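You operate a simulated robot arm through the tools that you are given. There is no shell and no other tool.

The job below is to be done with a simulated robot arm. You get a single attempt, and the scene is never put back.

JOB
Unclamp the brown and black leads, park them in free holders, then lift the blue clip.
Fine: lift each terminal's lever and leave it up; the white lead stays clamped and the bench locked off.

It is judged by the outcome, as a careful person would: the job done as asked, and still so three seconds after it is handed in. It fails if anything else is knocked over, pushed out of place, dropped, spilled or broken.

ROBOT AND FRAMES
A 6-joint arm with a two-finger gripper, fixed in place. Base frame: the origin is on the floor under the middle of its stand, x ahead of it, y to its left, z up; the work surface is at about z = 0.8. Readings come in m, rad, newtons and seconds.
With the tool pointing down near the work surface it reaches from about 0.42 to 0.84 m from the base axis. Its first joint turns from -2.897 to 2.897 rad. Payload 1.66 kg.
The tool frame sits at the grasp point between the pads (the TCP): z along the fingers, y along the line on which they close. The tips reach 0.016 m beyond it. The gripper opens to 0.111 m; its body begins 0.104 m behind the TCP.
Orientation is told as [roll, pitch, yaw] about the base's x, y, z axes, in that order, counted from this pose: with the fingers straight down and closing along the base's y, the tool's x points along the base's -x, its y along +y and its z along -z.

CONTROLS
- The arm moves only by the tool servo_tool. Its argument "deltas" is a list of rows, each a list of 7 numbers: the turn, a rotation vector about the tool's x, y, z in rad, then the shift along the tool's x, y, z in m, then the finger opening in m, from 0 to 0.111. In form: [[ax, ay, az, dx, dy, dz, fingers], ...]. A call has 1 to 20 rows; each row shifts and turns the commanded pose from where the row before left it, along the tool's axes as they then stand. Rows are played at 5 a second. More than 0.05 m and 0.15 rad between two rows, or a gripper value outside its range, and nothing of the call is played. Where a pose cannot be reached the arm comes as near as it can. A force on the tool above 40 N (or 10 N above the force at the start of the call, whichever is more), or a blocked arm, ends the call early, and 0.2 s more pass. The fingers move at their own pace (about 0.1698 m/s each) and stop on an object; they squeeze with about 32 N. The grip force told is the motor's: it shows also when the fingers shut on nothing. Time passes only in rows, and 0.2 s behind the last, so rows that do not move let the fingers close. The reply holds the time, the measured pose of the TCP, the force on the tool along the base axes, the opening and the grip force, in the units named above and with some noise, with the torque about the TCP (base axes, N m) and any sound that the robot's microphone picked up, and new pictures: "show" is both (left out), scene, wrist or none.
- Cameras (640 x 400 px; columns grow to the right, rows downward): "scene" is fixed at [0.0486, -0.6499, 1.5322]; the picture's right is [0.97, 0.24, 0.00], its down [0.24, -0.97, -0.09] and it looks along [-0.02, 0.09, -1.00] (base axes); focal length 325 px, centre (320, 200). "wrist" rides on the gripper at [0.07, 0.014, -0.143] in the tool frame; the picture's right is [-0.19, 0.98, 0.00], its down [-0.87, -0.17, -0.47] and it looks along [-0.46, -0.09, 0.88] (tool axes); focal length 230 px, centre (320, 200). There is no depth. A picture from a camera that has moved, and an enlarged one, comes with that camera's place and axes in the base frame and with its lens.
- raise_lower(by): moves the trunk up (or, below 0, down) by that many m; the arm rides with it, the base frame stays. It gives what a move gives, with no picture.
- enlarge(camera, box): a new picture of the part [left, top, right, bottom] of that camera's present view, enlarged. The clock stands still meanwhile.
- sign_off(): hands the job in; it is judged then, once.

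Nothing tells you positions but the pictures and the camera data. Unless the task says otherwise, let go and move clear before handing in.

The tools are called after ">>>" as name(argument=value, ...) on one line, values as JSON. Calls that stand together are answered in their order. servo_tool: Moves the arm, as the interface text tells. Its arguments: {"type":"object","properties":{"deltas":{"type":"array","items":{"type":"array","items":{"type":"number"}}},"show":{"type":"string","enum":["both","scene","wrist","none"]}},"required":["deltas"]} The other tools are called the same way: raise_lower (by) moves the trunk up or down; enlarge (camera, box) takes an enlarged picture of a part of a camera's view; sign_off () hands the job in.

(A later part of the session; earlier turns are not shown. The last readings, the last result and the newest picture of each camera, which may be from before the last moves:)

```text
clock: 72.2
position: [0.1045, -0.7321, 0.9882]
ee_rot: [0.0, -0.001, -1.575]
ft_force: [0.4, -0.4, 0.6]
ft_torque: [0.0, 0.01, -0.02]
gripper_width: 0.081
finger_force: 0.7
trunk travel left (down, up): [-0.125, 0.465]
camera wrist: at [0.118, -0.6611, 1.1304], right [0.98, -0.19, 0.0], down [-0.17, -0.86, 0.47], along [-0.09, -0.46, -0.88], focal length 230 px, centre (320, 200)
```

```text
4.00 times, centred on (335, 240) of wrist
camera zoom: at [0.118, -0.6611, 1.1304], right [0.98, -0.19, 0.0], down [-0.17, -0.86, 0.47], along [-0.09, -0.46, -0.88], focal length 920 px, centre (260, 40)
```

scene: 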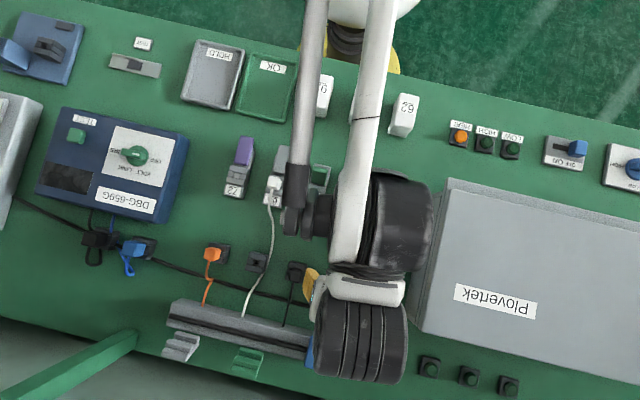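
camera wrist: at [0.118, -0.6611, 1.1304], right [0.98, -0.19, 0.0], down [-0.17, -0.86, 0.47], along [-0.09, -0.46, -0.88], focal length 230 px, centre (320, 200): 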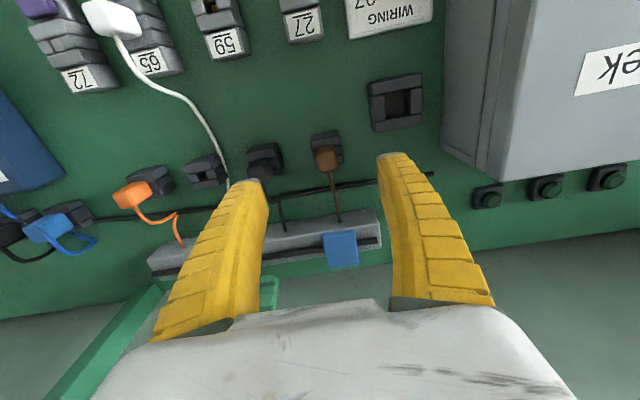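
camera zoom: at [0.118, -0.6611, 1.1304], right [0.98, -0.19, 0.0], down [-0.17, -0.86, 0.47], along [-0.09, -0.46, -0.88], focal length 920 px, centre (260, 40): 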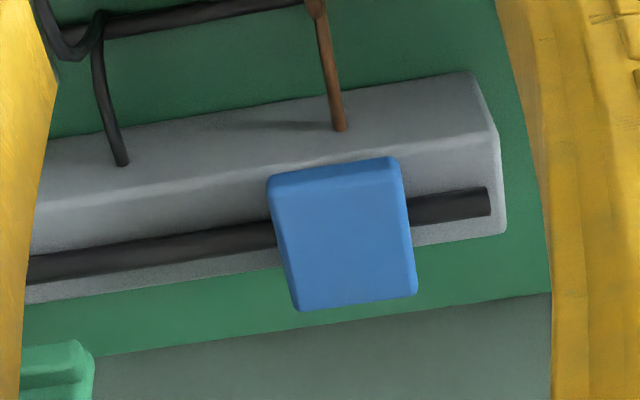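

>>> servo_tool(deltas=[[0, 0, -0.004, 0, 0.001, 0, 0.08], [0, -0.133, 0, 0, 0, 0, 0.08], [0, -0.133, 0, 0, 0, 0, 0.08], [0, -0.134, 0, 0, 0, 0, 0.08], [0, 0, 0, -0.0125, 0, 0.0295, 0.08], [0, 0, 0, -0.0125, 0, 0.0295, 0.08], [0, 0, 0, -0.0125, 0, 0.0295, 0.08], [0, 0, 0, 0, 0, 0, 0.08]], show="wrist")

>>> enlarge(camera="wrist", box=[240, 120, 400, 240])

```text
clock: 74.0
position: [0.1037, -0.8006, 0.9199]
ee_rot: [0.002, -0.4, -1.567]
ft_force: [0.6, -0.5, -0.3]
ft_torque: [0.01, 0.01, 0.03]
gripper_width: 0.0813
finger_force: 0.8
trunk travel left (down, up): [-0.125, 0.465]
camera wrist: at [0.1164, -0.6805, 1.0237], right [0.98, -0.17, 0.07], down [-0.17, -0.61, 0.77], along [-0.09, -0.77, -0.63], focal length 230 px, centre (320, 200)
```

wrist: 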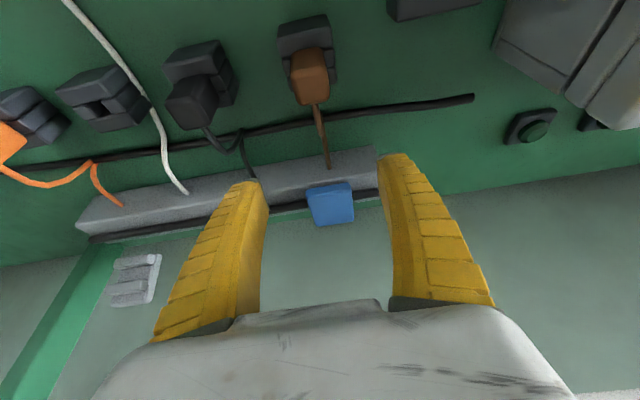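

```text
3.33 times, centred on (320, 180) of wrist
camera zoom: at [0.1164, -0.6805, 1.0237], right [0.98, -0.17, 0.07], down [-0.17, -0.61, 0.77], along [-0.09, -0.77, -0.63], focal length 767 px, centre (320, 267)
```

zoom: 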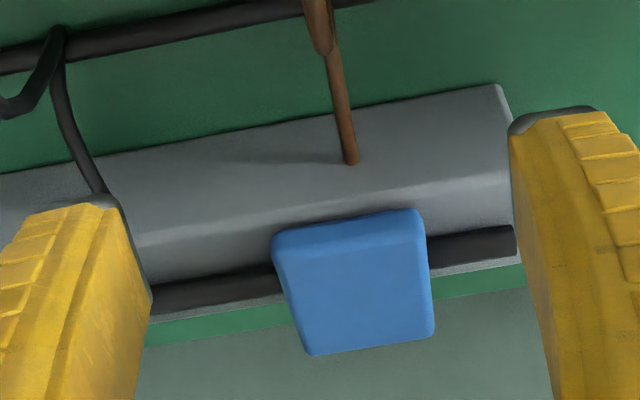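

>>> enlarge(camera="wrist", box=[296, 170, 366, 232])

```text
6.45 times, centred on (331, 201) of wrist
camera zoom: at [0.1164, -0.6805, 1.0237], right [0.98, -0.17, 0.07], down [-0.17, -0.61, 0.77], along [-0.09, -0.77, -0.63], focal length 1484 px, centre (249, 194)
```

zoom: 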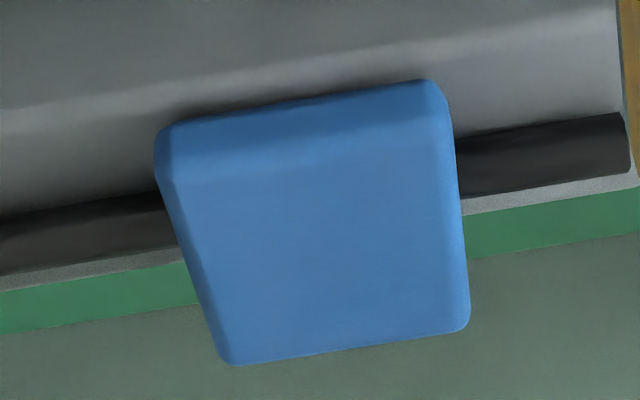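

The plate top is at z≈0.872, spanning y −0.858 to −0.912, centred at x≈0.1046, with the rail top just beneath at about 0.855. I'll tilt a bit more and bring the open fingers either side of the plate's robot-side edge.

>>> servo_tool(deltas=[[0, -0.15, 0, 0, 0.0022, 0, 0.07], [0, 0, 0, -0.0119, 0, 0.0237, 0.07], [0, 0, 0, -0.0119, 0, 0.0237, 0.07], [0, 0, 0, 0, 0, 0, 0.07]], show="wrist")

>>> enlarge(camera="wrist", box=[240, 110, 400, 240])

```text
clock: 75.0
position: [0.1075, -0.8464, 0.8935]
ee_rot: [0.001, -0.551, -1.568]
ft_force: [-1.0, 0.1, -0.1]
ft_torque: [0.01, 0.02, -0.01]
gripper_width: 0.0718
finger_force: 0.8
trunk travel left (down, up): [-0.125, 0.465]
camera wrist: at [0.1208, -0.711, 0.977], right [0.98, -0.16, 0.1], down [-0.17, -0.49, 0.86], along [-0.09, -0.86, -0.51], focal length 230 px, centre (320, 200)
```

wrist: 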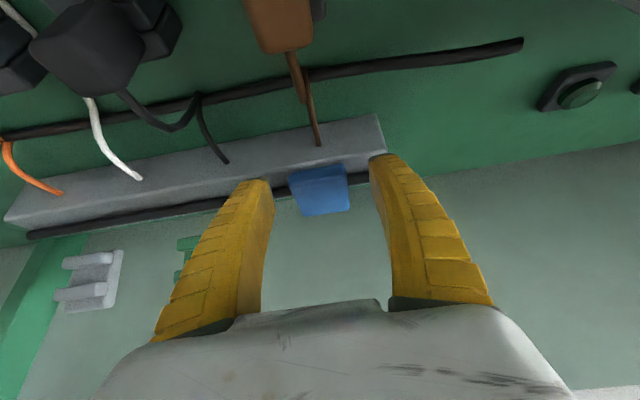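

```text
3.08 times, centred on (320, 175) of wrist
camera zoom: at [0.1208, -0.711, 0.977], right [0.98, -0.16, 0.1], down [-0.17, -0.49, 0.86], along [-0.09, -0.86, -0.51], focal length 708 px, centre (320, 277)
```

zoom: 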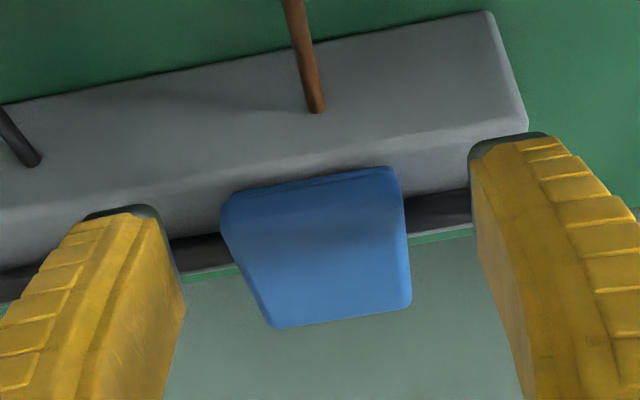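

>>> servo_tool(deltas=[[0, 0, 0, -0.0057, -0.0018, 0.0122, 0.07], [0, 0, 0, -0.0057, 0, 0.0122, 0.07], [0, 0, 0, 0, 0, 0, 0.07]], show="wrist")

>>> enlarge(camera="wrist", box=[240, 110, 400, 240])

```text
clock: 75.8
position: [0.1055, -0.8696, 0.8784]
ee_rot: [-0.001, -0.55, -1.569]
ft_force: [0.3, 0.3, -0.1]
ft_torque: [0.0, -0.02, 0.0]
gripper_width: 0.0714
finger_force: 1.3
trunk travel left (down, up): [-0.125, 0.465]
camera wrist: at [0.119, -0.7337, 0.9631], right [0.98, -0.16, 0.1], down [-0.17, -0.49, 0.86], along [-0.09, -0.86, -0.51], focal length 230 px, centre (320, 200)
```

wrist: 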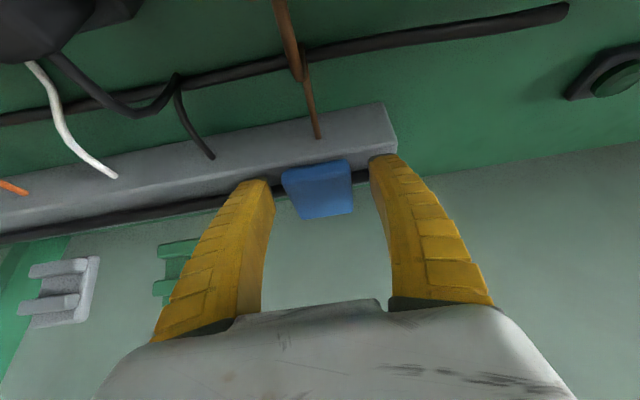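

```text
3.08 times, centred on (320, 175) of wrist
camera zoom: at [0.119, -0.7337, 0.9631], right [0.98, -0.16, 0.1], down [-0.17, -0.49, 0.86], along [-0.09, -0.86, -0.51], focal length 708 px, centre (320, 277)
```

zoom: 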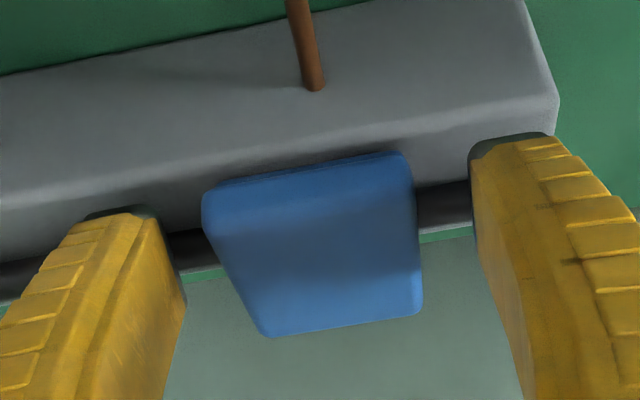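

>>> servo_tool(deltas=[[0, 0, 0, 0.0016, 0, 0.0026, 0.07], [0, 0, 0, 0, 0, 0, 0.03], [0, 0, 0, 0, 0, 0, 0.03], [0, 0, 0, 0, 0, 0, 0.03]], show="wrist")

>>> enlarge(camera="wrist", box=[240, 110, 400, 240])

```text
clock: 76.8
position: [0.1056, -0.8668, 0.8769]
ee_rot: [0.0, -0.552, -1.57]
ft_force: [-5.7, 3.1, 4.7]
ft_torque: [-0.12, 0.01, 0.0]
gripper_width: 0.0436
finger_force: 34.4
trunk travel left (down, up): [-0.125, 0.465]
camera wrist: at [0.1183, -0.7328, 0.9607], right [0.98, -0.16, 0.1], down [-0.17, -0.49, 0.86], along [-0.09, -0.86, -0.51], focal length 230 px, centre (320, 200)
```

wrist: 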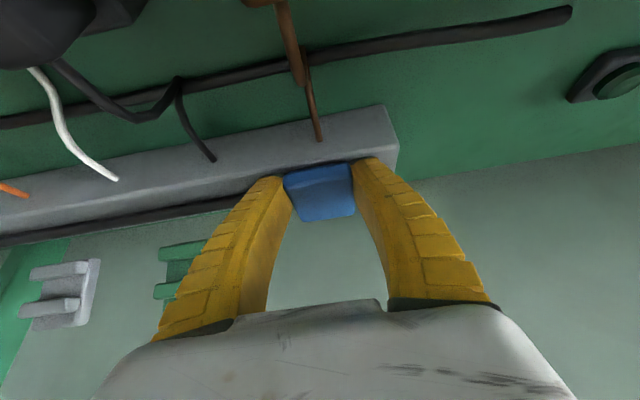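

```text
3.08 times, centred on (320, 175) of wrist
camera zoom: at [0.1183, -0.7328, 0.9607], right [0.98, -0.16, 0.1], down [-0.17, -0.49, 0.86], along [-0.09, -0.86, -0.51], focal length 708 px, centre (320, 277)
```

zoom: 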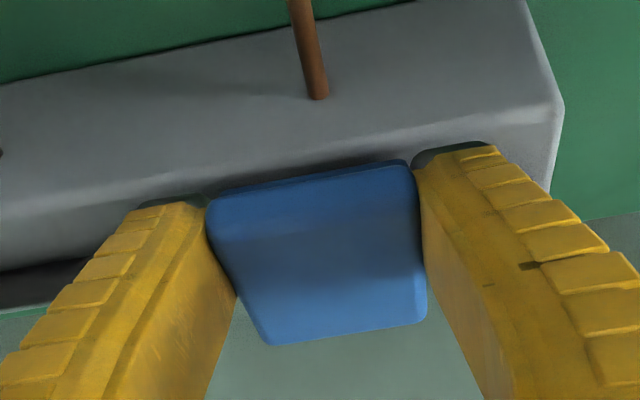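

The blue clip is gripped (43.6 mm). I'll lift it along an arc about its front hinge in small steps, checking the force.

>>> servo_tool(deltas=[[0, 0.08, 0, -0.0028, 0, -0.0024, 0.03], [0, 0.08, 0, -0.0029, 0, -0.0024, 0.03], [0, 0.08, 0, -0.0029, 0, -0.0024, 0.03], [0, 0, 0, 0, 0, 0, 0.03]], show="wrist")

>>> enlarge(camera="wrist", box=[240, 110, 400, 240])

```text
clock: 77.8
position: [0.1043, -0.8699, 0.8891]
ee_rot: [-0.001, -0.311, -1.569]
ft_force: [-7.6, 12.8, 12.4]
ft_torque: [-0.35, 0.07, -0.17]
gripper_width: 0.0449
finger_force: 33.7
trunk travel left (down, up): [-0.125, 0.465]
camera wrist: at [0.1184, -0.7602, 1.0017], right [0.98, -0.18, 0.06], down [-0.17, -0.68, 0.71], along [-0.09, -0.71, -0.7], focal length 230 px, centre (320, 200)
```

wrist: 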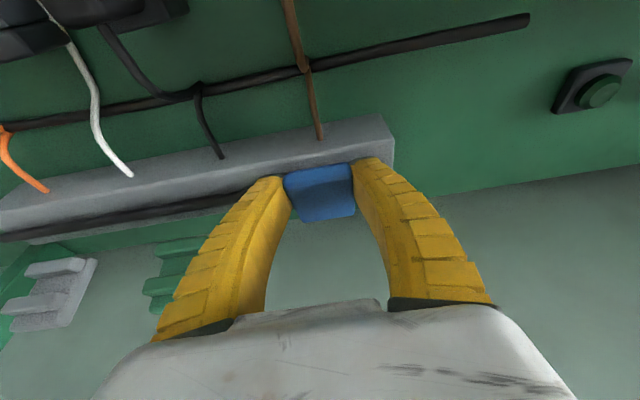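

```text
3.08 times, centred on (320, 175) of wrist
camera zoom: at [0.1184, -0.7602, 1.0017], right [0.98, -0.18, 0.06], down [-0.17, -0.68, 0.71], along [-0.09, -0.71, -0.7], focal length 708 px, centre (320, 277)
```

zoom: 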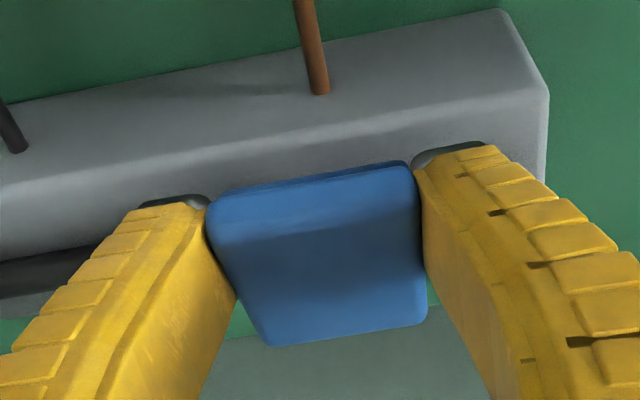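

>>> servo_tool(deltas=[[0, 0, 0, 0.0008, 0, -0.0013, 0.03], [0, 0.07, 0, -0.0021, 0, -0.0027, 0.03], [0, 0.07, 0, -0.0021, 0, -0.0027, 0.03], [0, 0, 0, 0, 0, 0, 0.03]], show="none")

```text
clock: 78.8
position: [0.1041, -0.8583, 0.8925]
ee_rot: [0.0, -0.168, -1.567]
ft_force: [2.9, -19.7, -11.0]
ft_torque: [0.17, 0.02, 0.09]
gripper_width: 0.0424
finger_force: 34.3
out of reach, approached as far as the arm can: row 3
trunk travel left (down, up): [-0.125, 0.465]
```

The arm hit its reach limit at this tilt. I'll release the clip here, see whether it stays partly raised, and re-approach with more tilt.

>>> servo_tool(deltas=[[0, -0.05, 0, 0, 0, 0, 0.07], [0, -0.05, 0, 0, 0, 0, 0.07], [0, 0, 0, 0, 0, 0, 0.07]], show="wrist")

>>> enlarge(camera="wrist", box=[240, 110, 400, 240])

>>> enlarge(camera="scene", box=[280, 310, 370, 390])

```text
clock: 79.6
position: [0.1036, -0.8554, 0.8959]
ee_rot: [0.0, -0.272, -1.567]
ft_force: [-0.3, 0.5, -1.4]
ft_torque: [0.0, -0.01, 0.01]
gripper_width: 0.0716
finger_force: 1.1
trunk travel left (down, up): [-0.125, 0.465]
camera wrist: at [0.1173, -0.7498, 1.0133], right [0.98, -0.18, 0.05], down [-0.17, -0.71, 0.69], along [-0.09, -0.68, -0.73], focal length 230 px, centre (320, 200)
```

wrist: 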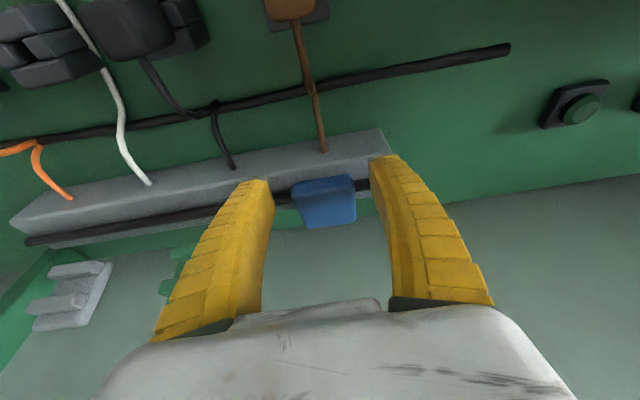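

```text
3.08 times, centred on (320, 175) of wrist
camera zoom: at [0.1173, -0.7498, 1.0133], right [0.98, -0.18, 0.05], down [-0.17, -0.71, 0.69], along [-0.09, -0.68, -0.73], focal length 708 px, centre (320, 277)
```

zoom: 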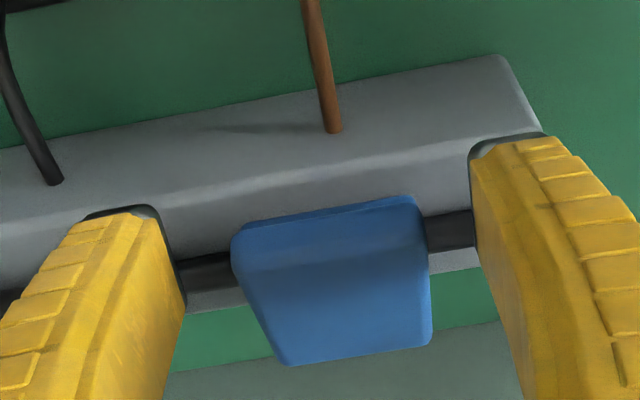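

```text
5.00 times, centred on (325, 350) of scene
camera zoom: at [0.0486, -0.6499, 1.5322], right [0.97, 0.24, 0.0], down [0.24, -0.97, -0.09], along [-0.02, 0.09, -1.0], focal length 1626 px, centre (295, -550)
```

zoom: 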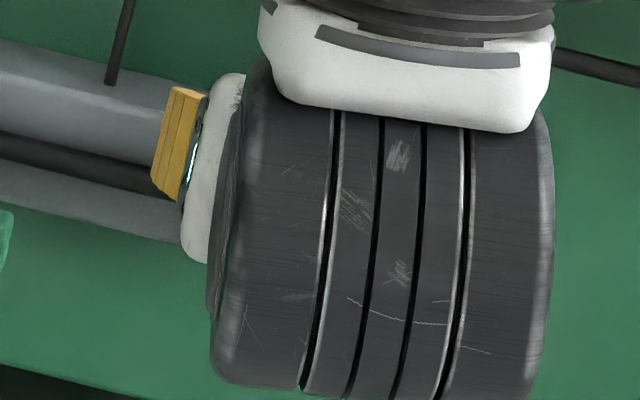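

The clip has stayed slightly raised. I'll retreat a little, tilt further, and regrip so I have room to rotate with it.

>>> servo_tool(deltas=[[0, 0, 0, 0, 0, -0.03, 0.07], [0, -0.12, 0, 0, 0, 0, 0.07], [0, -0.12, 0, 0, 0, 0, 0.07], [0, -0.12, 0, 0, 0, 0, 0.07], [0, -0.12, 0, 0, 0, 0, 0.07], [0, 0, 0, 0, 0, 0, 0.07], [0, 0, 0, 0, 0, 0, 0.07]], show="both")

>>> enlarge(camera="wrist", box=[240, 110, 400, 240])

```text
clock: 81.2
position: [0.1036, -0.8486, 0.9248]
ee_rot: [0.001, -0.752, -1.568]
ft_force: [0.0, -0.4, 0.4]
ft_torque: [-0.03, 0.01, -0.01]
gripper_width: 0.0715
finger_force: 0.5
trunk travel left (down, up): [-0.125, 0.465]
camera wrist: at [0.1163, -0.6988, 0.98], right [0.98, -0.14, 0.13], down [-0.17, -0.31, 0.94], along [-0.09, -0.94, -0.33], focal length 230 px, centre (320, 200)
```

scene: 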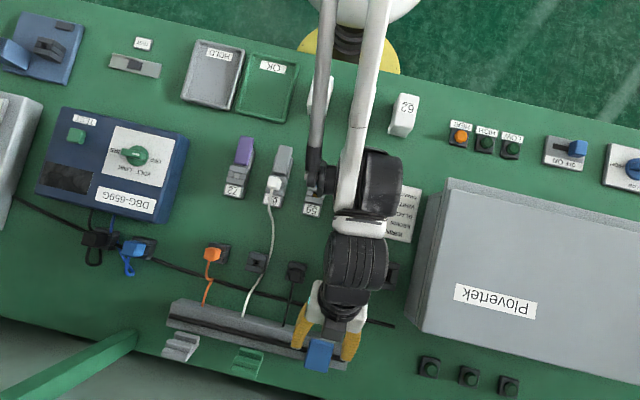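
wrist: 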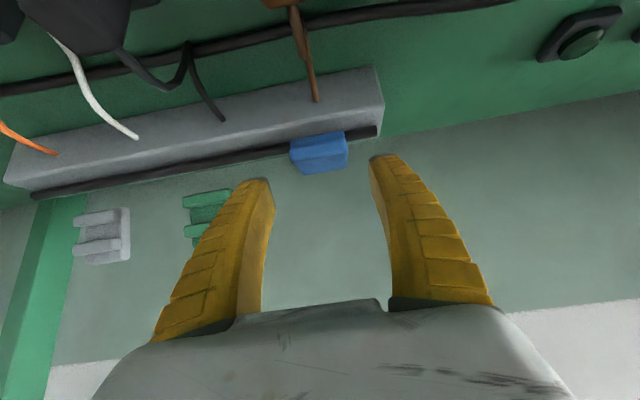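

```text
3.08 times, centred on (320, 175) of wrist
camera zoom: at [0.1163, -0.6988, 0.98], right [0.98, -0.14, 0.13], down [-0.17, -0.31, 0.94], along [-0.09, -0.94, -0.33], focal length 708 px, centre (320, 277)
```

zoom: 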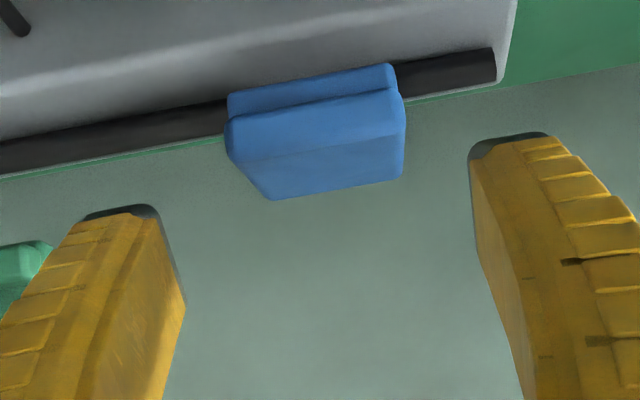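

>>> enlarge(camera="scene", box=[290, 325, 360, 380])

>>> enlarge(camera="wrist", box=[170, 110, 370, 220])

```text
7.27 times, centred on (325, 352) of scene
camera zoom: at [0.0486, -0.6499, 1.5322], right [0.97, 0.24, 0.0], down [0.24, -0.97, -0.09], along [-0.02, 0.09, -1.0], focal length 2365 px, centre (284, -909)
```

zoom: 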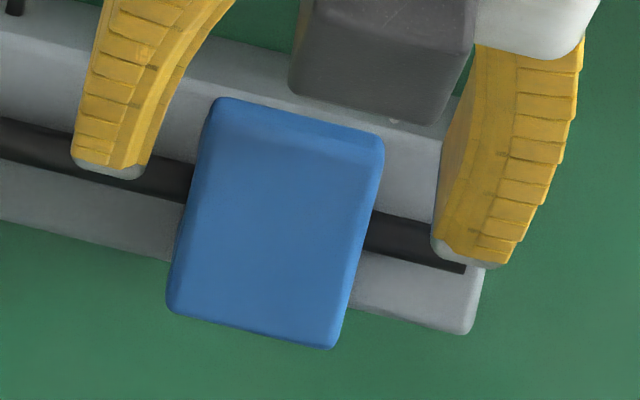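

```text
3.20 times, centred on (270, 165) of wrist
camera zoom: at [0.1163, -0.6988, 0.98], right [0.98, -0.14, 0.13], down [-0.17, -0.31, 0.94], along [-0.09, -0.94, -0.33], focal length 736 px, centre (480, 312)
```

zoom: 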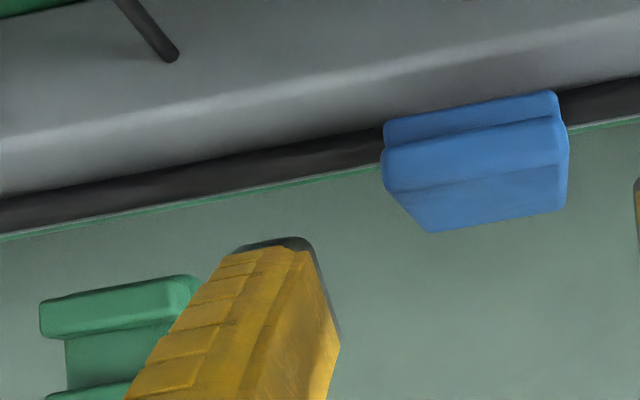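

The clip is now about 12° open and holding. Re-approaching with the steeper tilt to grip it again.

>>> servo_tool(deltas=[[0, 0, 0, 0.0065, 0.0025, 0.022, 0.07], [0, 0, 0, 0.0065, 0, 0.0219, 0.07], [0, 0, 0, 0, 0, 0, 0.07], [0, 0, 0, 0, 0, 0, 0.03], [0, 0, 0, 0, 0, 0, 0.03], [0, 0, 0, 0, 0, 0, 0.03]], show="wrist")

>>> enlarge(camera="wrist", box=[240, 110, 400, 240])

```text
clock: 82.6
position: [0.1049, -0.8667, 0.8851]
ee_rot: [0.0, -0.751, -1.568]
ft_force: [-10.9, 9.8, 3.1]
ft_torque: [0.02, 0.09, -0.07]
gripper_width: 0.044
finger_force: 33.6
trunk travel left (down, up): [-0.125, 0.465]
camera wrist: at [0.1184, -0.7183, 0.9407], right [0.98, -0.14, 0.13], down [-0.17, -0.31, 0.94], along [-0.09, -0.94, -0.33], focal length 230 px, centre (320, 200)
```

wrist: 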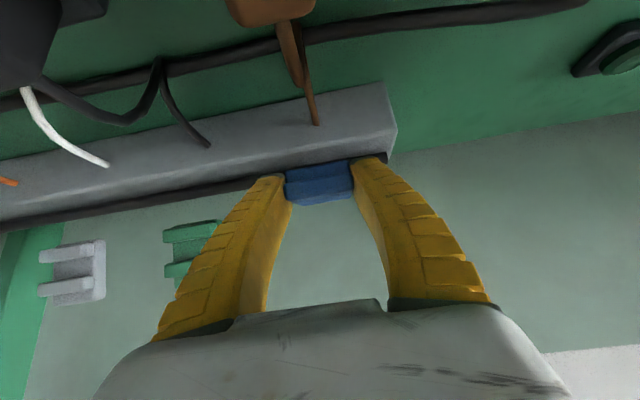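

```text
3.08 times, centred on (320, 175) of wrist
camera zoom: at [0.1184, -0.7183, 0.9407], right [0.98, -0.14, 0.13], down [-0.17, -0.31, 0.94], along [-0.09, -0.94, -0.33], focal length 708 px, centre (320, 277)
```

zoom: 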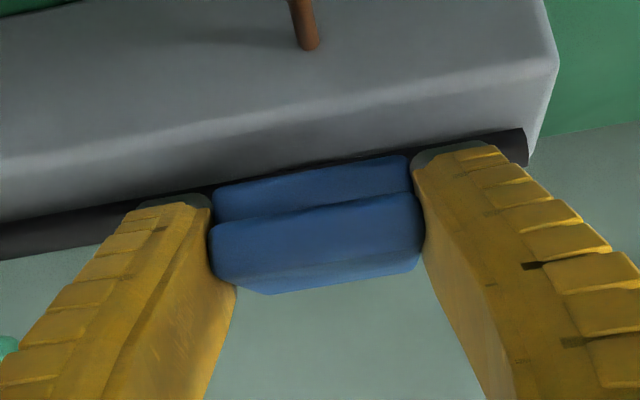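

>>> servo_tool(deltas=[[0, 0.09, 0, -0.0032, -0.0008, -0.0024, 0.03], [0, 0.09, 0, -0.0035, 0, -0.0022, 0.03], [0, 0, 0, 0, 0, 0, 0.03]], show="none")

```text
clock: 83.4
position: [0.1051, -0.8714, 0.8938]
ee_rot: [0.001, -0.572, -1.568]
ft_force: [-8.5, -7.4, 15.1]
ft_torque: [-0.88, 0.12, 0.01]
gripper_width: 0.0442
finger_force: 34.6
trunk travel left (down, up): [-0.125, 0.465]
```

>>> servo_tool(deltas=[[0, 0, 0, -0.0022, 0, -0.0012, 0.03], [0, 0.06, 0, -0.003, 0, -0.0022, 0.03], [0, 0.06, 0, -0.003, 0, -0.0022, 0.03], [0, 0, 0, 0, 0, 0, 0.03]], show="wrist")

>>> enlarge(camera="wrist", box=[240, 110, 400, 240])

```text
clock: 84.4
position: [0.104, -0.8749, 0.9004]
ee_rot: [-0.001, -0.451, -1.569]
ft_force: [-8.9, 13.1, -10.9]
ft_torque: [0.91, 0.0, -0.08]
gripper_width: 0.044
finger_force: 33.5
trunk travel left (down, up): [-0.125, 0.465]
camera wrist: at [0.1183, -0.7494, 0.9978], right [0.98, -0.17, 0.08], down [-0.17, -0.58, 0.8], along [-0.09, -0.8, -0.59], focal length 230 px, centre (320, 200)
```

wrist: 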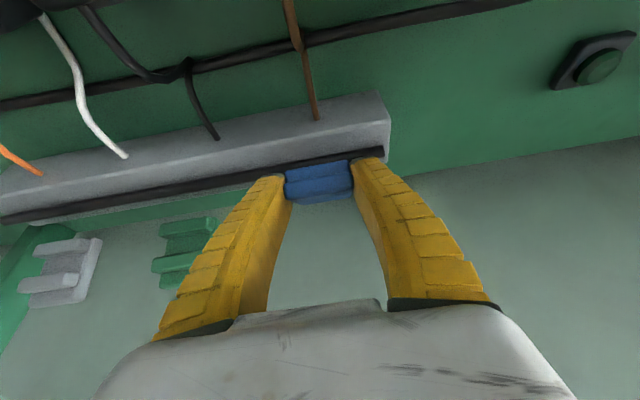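

```text
3.08 times, centred on (320, 175) of wrist
camera zoom: at [0.1183, -0.7494, 0.9978], right [0.98, -0.17, 0.08], down [-0.17, -0.58, 0.8], along [-0.09, -0.8, -0.59], focal length 708 px, centre (320, 277)
```

zoom: 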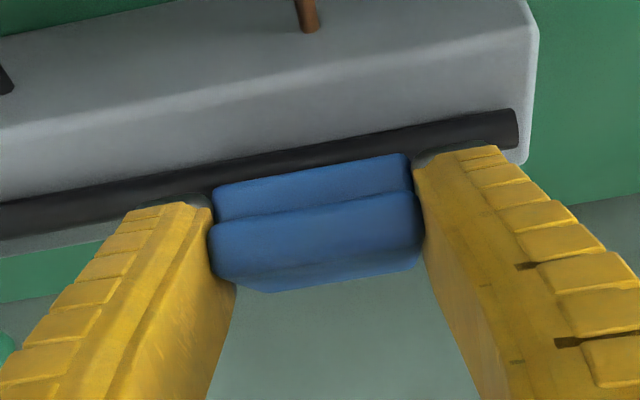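

The clip is rotating with the tool, now roughly 30° open. Continuing the arc within the reach limit.

>>> servo_tool(deltas=[[0, 0.06, 0, -0.0022, 0.0, -0.0011, 0.03], [0, 0.05, 0, -0.003, 0, -0.0014, 0.03], [0, 0, 0, 0, 0, 0, 0.03]], show="none")

```text
clock: 85.2
position: [0.105, -0.8802, 0.9052]
ee_rot: [-0.001, -0.339, -1.569]
ft_force: [-9.3, 10.6, -6.0]
ft_torque: [0.63, 0.05, -0.05]
gripper_width: 0.0437
finger_force: 33.8
trunk travel left (down, up): [-0.125, 0.465]
```

>>> servo_tool(deltas=[[0, 0.03, 0, -0.004, 0.0, -0.0015, 0.03], [0, 0.0, 0, -0.004, 0, -0.0012, 0.03], [0, 0, 0, 0, 0, 0, 0.03]], show="wrist")

>>> enlarge(camera="wrist", box=[240, 110, 400, 240])

```text
clock: 86.0
position: [0.1052, -0.8846, 0.9117]
ee_rot: [0.0, -0.311, -1.567]
ft_force: [-7.2, 14.2, -4.3]
ft_torque: [0.72, 0.05, -0.01]
gripper_width: 0.0435
finger_force: 34.2
trunk travel left (down, up): [-0.125, 0.465]
camera wrist: at [0.1183, -0.774, 1.0247], right [0.98, -0.18, 0.06], down [-0.17, -0.68, 0.71], along [-0.09, -0.71, -0.7], focal length 230 px, centre (320, 200)
```

wrist: 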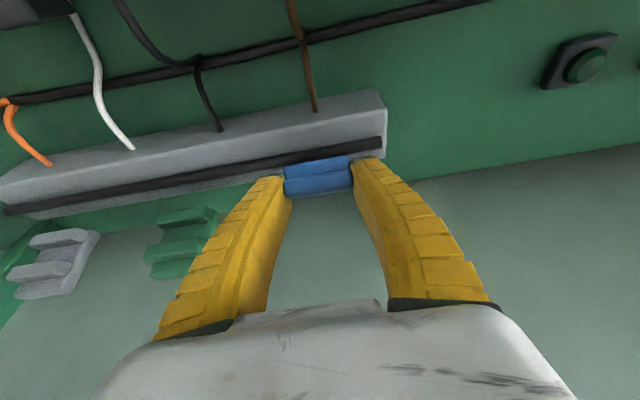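

```text
3.08 times, centred on (320, 175) of wrist
camera zoom: at [0.1183, -0.774, 1.0247], right [0.98, -0.18, 0.06], down [-0.17, -0.68, 0.71], along [-0.09, -0.71, -0.7], focal length 708 px, centre (320, 277)
```

zoom: 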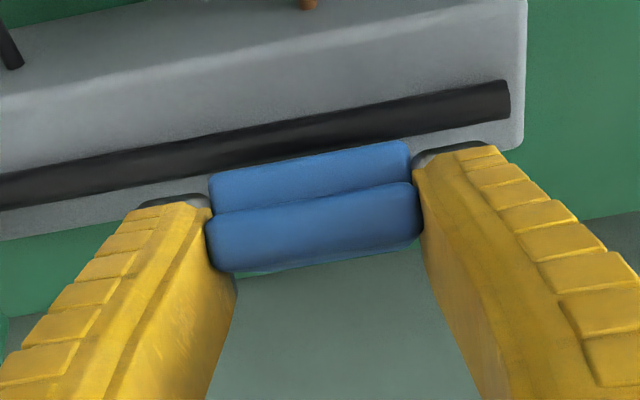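

The clip is now around 45–50° open. I'll release it, retreat, close the fingers, and then push it the rest of the way outward from the robot side.

>>> servo_tool(deltas=[[0, 0, 0, 0, 0, 0, 0.07], [0, 0, 0, 0, 0, 0, 0.07], [0, 0, 0, 0, 0, -0.025, 0.07], [0, 0, 0, 0, 0, -0.025, 0.07], [0, -0.145, 0, 0, 0, 0, 0.07], [0, -0.145, 0, 0, 0, 0, 0.0], [0, 0, 0, 0, 0, 0, 0.0]], show="both")

>>> enlarge(camera="wrist", box=[240, 110, 400, 240])

>>> enlarge(camera="scene", box=[230, 320, 370, 395])

```text
clock: 87.6
position: [0.1062, -0.8696, 0.9582]
ee_rot: [0.0, -0.601, -1.568]
ft_force: [0.5, 0.4, 0.0]
ft_torque: [0.0, 0.01, 0.03]
gripper_width: 0.0
finger_force: 28.7
trunk travel left (down, up): [-0.125, 0.465]
camera wrist: at [0.1193, -0.7306, 1.0353], right [0.98, -0.15, 0.11], down [-0.17, -0.45, 0.88], along [-0.09, -0.88, -0.46], focal length 230 px, centre (320, 200)
```

scene: 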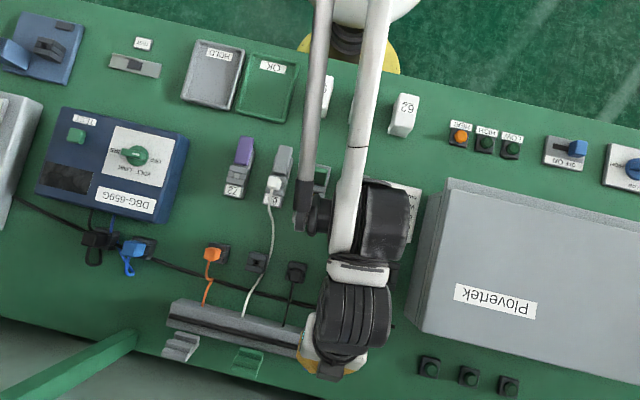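
wrist: 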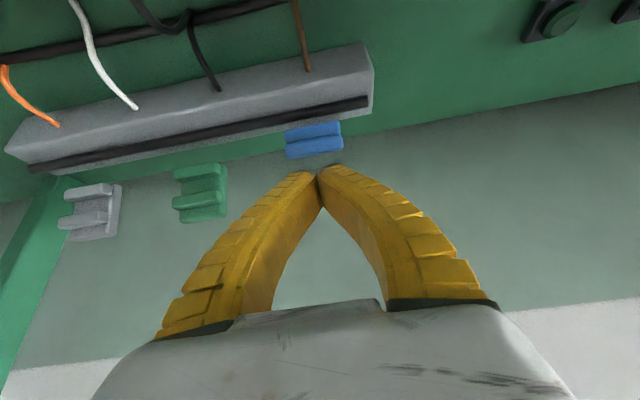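

```text
3.08 times, centred on (320, 175) of wrist
camera zoom: at [0.1193, -0.7306, 1.0353], right [0.98, -0.15, 0.11], down [-0.17, -0.45, 0.88], along [-0.09, -0.88, -0.46], focal length 708 px, centre (320, 277)
```

zoom: 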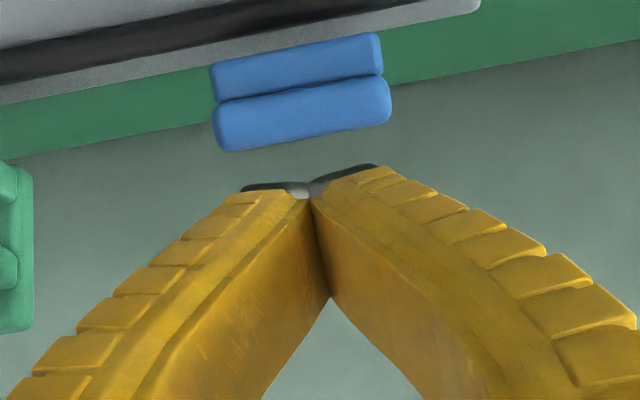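

```text
4.57 times, centred on (300, 358) of scene
camera zoom: at [0.0486, -0.6499, 1.5322], right [0.97, 0.24, 0.0], down [0.24, -0.97, -0.09], along [-0.02, 0.09, -1.0], focal length 1487 px, centre (411, -520)
```

zoom: 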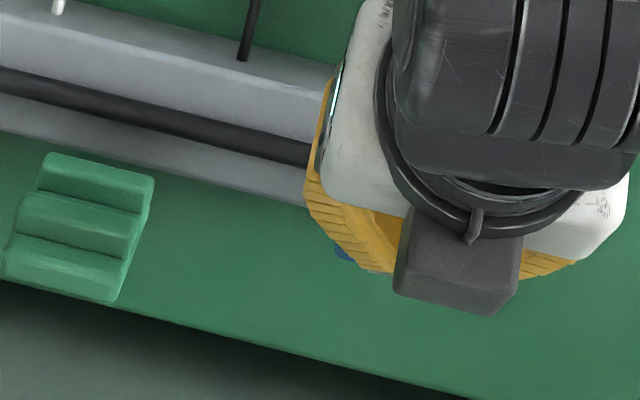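

The clip stays at about 45–50° on its own. Moving the closed fingers down behind it on the robot side.

>>> servo_tool(deltas=[[0, 0, 0, 0.0259, 0, 0.0078, 0.0], [0, 0, 0, 0.0259, 0, 0.0078, 0.0], [0, 0, 0, 0, 0, 0, 0.0]], show="wrist")

>>> enlarge(camera="wrist", box=[240, 110, 400, 240])

>>> enlarge(camera="scene", box=[230, 320, 370, 395])

```text
clock: 88.4
position: [0.1054, -0.835, 0.9155]
ee_rot: [0.001, -0.6, -1.567]
ft_force: [0.4, 0.5, -0.3]
ft_torque: [-0.01, 0.02, 0.02]
gripper_width: 0.0
finger_force: 28.9
trunk travel left (down, up): [-0.125, 0.465]
camera wrist: at [0.1191, -0.6969, 0.9931], right [0.98, -0.15, 0.11], down [-0.17, -0.45, 0.88], along [-0.09, -0.88, -0.47], focal length 230 px, centre (320, 200)
```

wrist: 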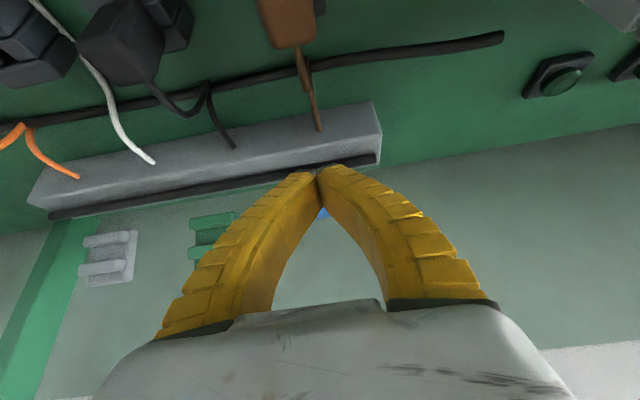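

```text
3.08 times, centred on (320, 175) of wrist
camera zoom: at [0.1191, -0.6969, 0.9931], right [0.98, -0.15, 0.11], down [-0.17, -0.45, 0.88], along [-0.09, -0.88, -0.47], focal length 708 px, centre (320, 277)
```

zoom: 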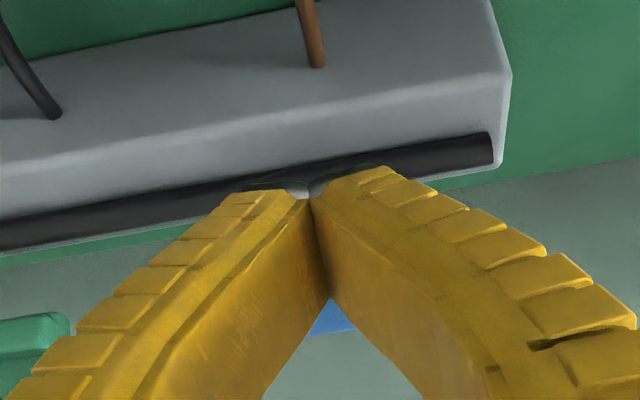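

```text
4.57 times, centred on (300, 358) of scene
camera zoom: at [0.0486, -0.6499, 1.5322], right [0.97, 0.24, 0.0], down [0.24, -0.97, -0.09], along [-0.02, 0.09, -1.0], focal length 1487 px, centre (411, -520)
```

zoom: 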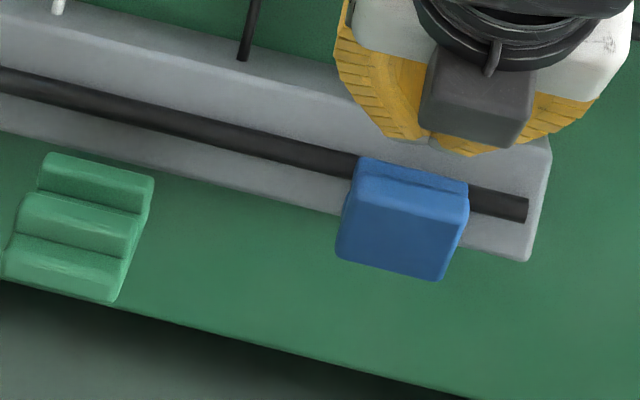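

The scene view shows the clip well open with the fingers behind it. Pushing outward in small steps now.

>>> servo_tool(deltas=[[0, 0, 0, -0.0083, 0, 0.0056, 0.0], [0, 0, 0, -0.0083, 0, 0.0056, 0.0], [0, 0, 0, -0.0066, 0, 0.0045, 0.0], [0, 0, 0, -0.0066, 0, 0.0045, 0.0], [0, 0, 0, 0, 0, 0, 0.0]], show="wrist")

>>> enlarge(camera="scene", box=[230, 320, 370, 395])

>>> enlarge(camera="wrist", box=[240, 110, 400, 240])

```text
clock: 89.6
position: [0.1071, -0.8692, 0.9188]
ee_rot: [-0.001, -0.604, -1.565]
ft_force: [1.1, 16.8, 22.7]
ft_torque: [-0.27, 0.01, 0.0]
gripper_width: 0.0059
finger_force: 28.2
trunk travel left (down, up): [-0.125, 0.465]
camera wrist: at [0.1198, -0.7301, 0.9957], right [0.98, -0.15, 0.11], down [-0.17, -0.44, 0.88], along [-0.09, -0.88, -0.46], focal length 230 px, centre (320, 200)
```

wrist: 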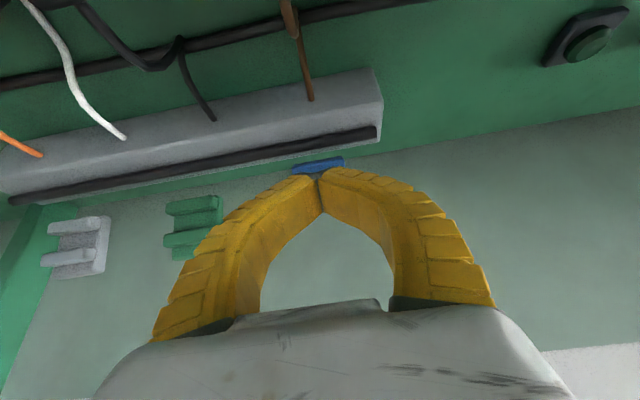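

```text
4.57 times, centred on (300, 358) of scene
camera zoom: at [0.0486, -0.6499, 1.5322], right [0.97, 0.24, 0.0], down [0.24, -0.97, -0.09], along [-0.02, 0.09, -1.0], focal length 1487 px, centre (411, -520)
```

zoom: 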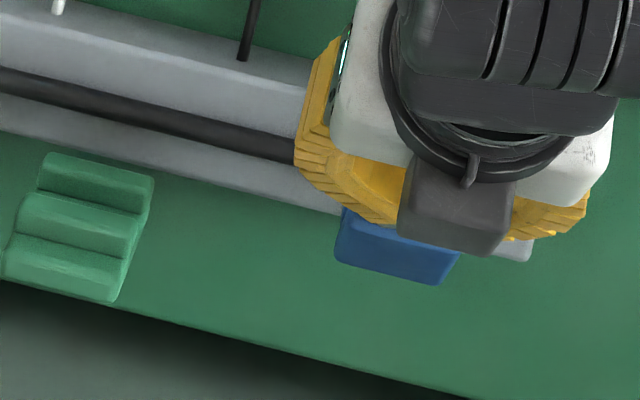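

```text
3.08 times, centred on (320, 175) of wrist
camera zoom: at [0.1198, -0.7301, 0.9957], right [0.98, -0.15, 0.11], down [-0.17, -0.44, 0.88], along [-0.09, -0.88, -0.46], focal length 708 px, centre (320, 277)
```

zoom: 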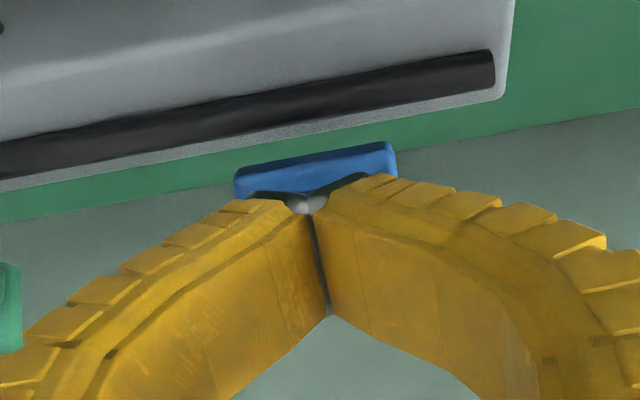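

The fingertips are pressing on the clip's end edge rather than its underside. I'll back off, drop about 15 mm lower and push again from underneath.

>>> servo_tool(deltas=[[0, 0, 0, 0.0103, 0, -0.007, 0.0], [0, 0, 0, 0.0103, 0, -0.007, 0.0], [0, 0, 0, 0.0045, 0, 0.0066, 0.0], [0, 0, 0, 0.0045, 0, 0.0066, 0.0], [0, 0, 0, 0, 0, 0, 0.0]], show="wrist")

>>> enlarge(camera="wrist", box=[240, 110, 400, 240])

>>> enlarge(camera="scene", box=[230, 320, 370, 395])

```text
clock: 90.8
position: [0.1055, -0.8457, 0.8995]
ee_rot: [0.001, -0.6, -1.569]
ft_force: [0.2, 1.8, -1.3]
ft_torque: [0.03, -0.04, -0.01]
gripper_width: 0.0001
finger_force: 28.9
trunk travel left (down, up): [-0.125, 0.465]
camera wrist: at [0.1191, -0.7067, 0.9764], right [0.98, -0.15, 0.11], down [-0.17, -0.45, 0.88], along [-0.09, -0.88, -0.47], focal length 230 px, centre (320, 200)
```

wrist: 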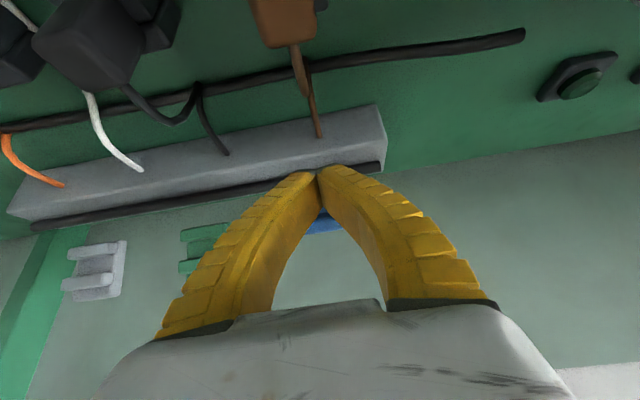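

```text
3.08 times, centred on (320, 175) of wrist
camera zoom: at [0.1191, -0.7067, 0.9764], right [0.98, -0.15, 0.11], down [-0.17, -0.45, 0.88], along [-0.09, -0.88, -0.47], focal length 708 px, centre (320, 277)
```

zoom: 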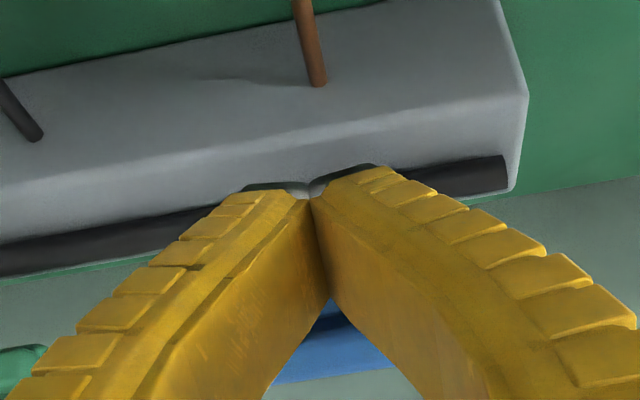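

```text
4.57 times, centred on (300, 358) of scene
camera zoom: at [0.0486, -0.6499, 1.5322], right [0.97, 0.24, 0.0], down [0.24, -0.97, -0.09], along [-0.02, 0.09, -1.0], focal length 1487 px, centre (411, -520)
```

zoom: 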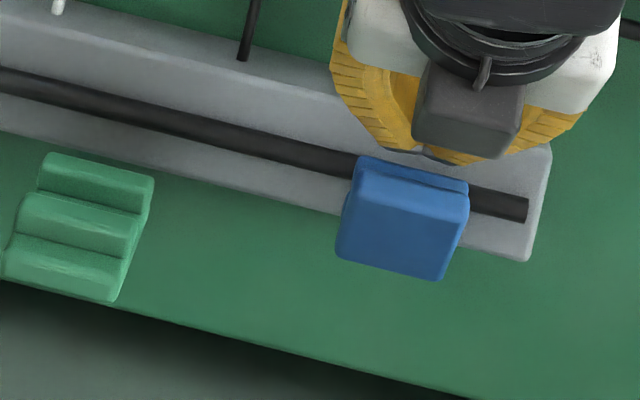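

The clip is at about 36°, and the fingertips are now below its free edge, so the sloped finger faces should wedge it upward. Pushing outward in small steps.

>>> servo_tool(deltas=[[0, 0, 0, -0.0041, 0, 0.0028, 0.0], [0, 0, 0, -0.0041, 0, 0.0028, 0.0], [0, 0, 0, -0.0041, 0, 0.0028, 0.0], [0, 0, 0, -0.0045, 0, 0.002, 0.0], [0, 0, 0, 0, 0, 0, 0.0]], show="wrist")

>>> enlarge(camera="wrist", box=[240, 110, 400, 240])

>>> enlarge(camera="scene", box=[230, 320, 370, 395])

```text
clock: 92.0
position: [0.1066, -0.8654, 0.9027]
ee_rot: [0.0, -0.604, -1.567]
ft_force: [0.4, 17.1, 13.0]
ft_torque: [-0.12, -0.03, 0.03]
gripper_width: 0.0059
finger_force: 28.4
trunk travel left (down, up): [-0.125, 0.465]
camera wrist: at [0.1186, -0.7255, 0.9803], right [0.98, -0.15, 0.11], down [-0.17, -0.45, 0.88], along [-0.09, -0.88, -0.46], focal length 230 px, centre (320, 200)
```

wrist: 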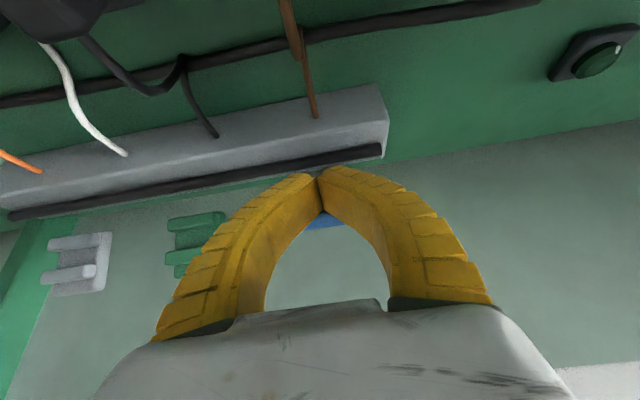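

```text
3.08 times, centred on (320, 175) of wrist
camera zoom: at [0.1186, -0.7255, 0.9803], right [0.98, -0.15, 0.11], down [-0.17, -0.45, 0.88], along [-0.09, -0.88, -0.46], focal length 708 px, centre (320, 277)
```

zoom: 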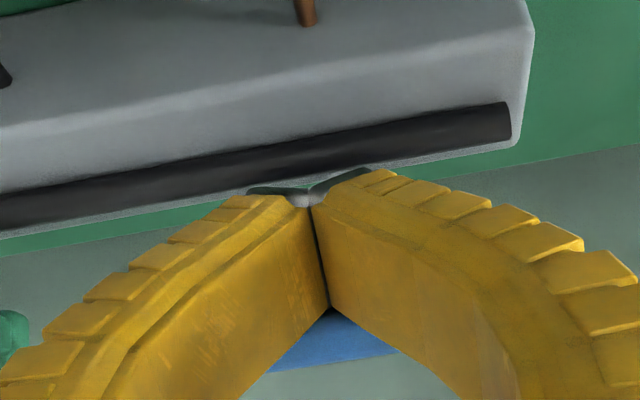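

```text
4.57 times, centred on (300, 358) of scene
camera zoom: at [0.0486, -0.6499, 1.5322], right [0.97, 0.24, 0.0], down [0.24, -0.97, -0.09], along [-0.02, 0.09, -1.0], focal length 1487 px, centre (411, -520)
```

zoom: 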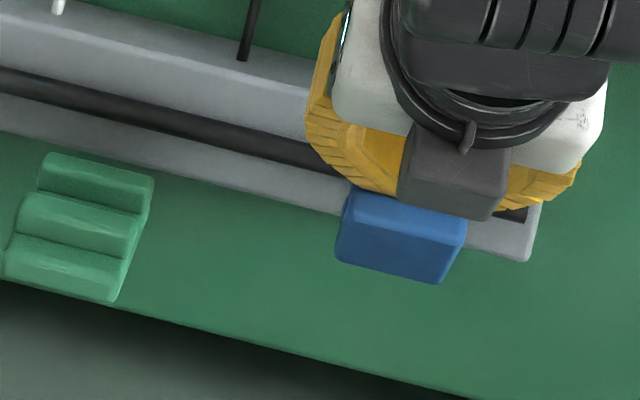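

The clip is opening further. I'll continue with an upward-outward motion to follow its arc.

>>> servo_tool(deltas=[[0, 0, 0, -0.0056, 0, -0.001, 0.0], [0, 0, 0, -0.0056, 0, -0.001, 0.0], [0, 0, 0, 0, 0, 0, 0.0]], show="wrist")

>>> enlarge(camera="wrist", box=[240, 110, 400, 240])

>>> enlarge(camera="scene", box=[230, 320, 370, 395])

```text
clock: 92.8
position: [0.1061, -0.8727, 0.9108]
ee_rot: [-0.001, -0.604, -1.567]
ft_force: [0.8, 15.2, 14.8]
ft_torque: [-0.1, 0.0, -0.01]
gripper_width: 0.0061
finger_force: 28.9
trunk travel left (down, up): [-0.125, 0.465]
camera wrist: at [0.1186, -0.7333, 0.9881], right [0.98, -0.15, 0.11], down [-0.17, -0.45, 0.88], along [-0.09, -0.88, -0.46], focal length 230 px, centre (320, 200)
```

wrist: 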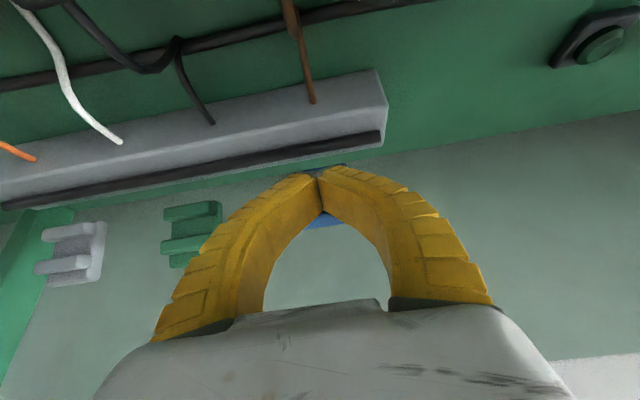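

```text
3.08 times, centred on (320, 175) of wrist
camera zoom: at [0.1186, -0.7333, 0.9881], right [0.98, -0.15, 0.11], down [-0.17, -0.45, 0.88], along [-0.09, -0.88, -0.46], focal length 708 px, centre (320, 277)
```

zoom: 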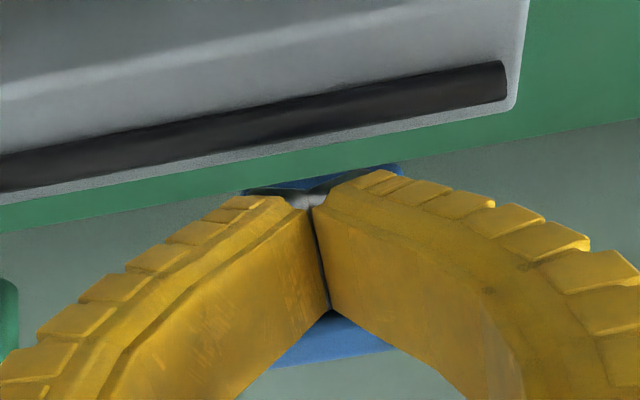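

```text
4.57 times, centred on (300, 358) of scene
camera zoom: at [0.0486, -0.6499, 1.5322], right [0.97, 0.24, 0.0], down [0.24, -0.97, -0.09], along [-0.02, 0.09, -1.0], focal length 1487 px, centre (411, -520)
```

zoom: 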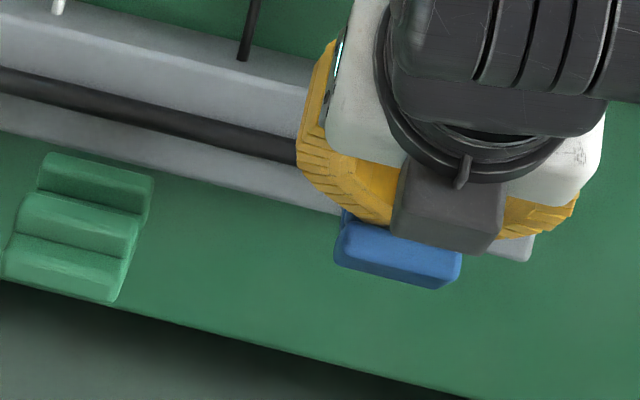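

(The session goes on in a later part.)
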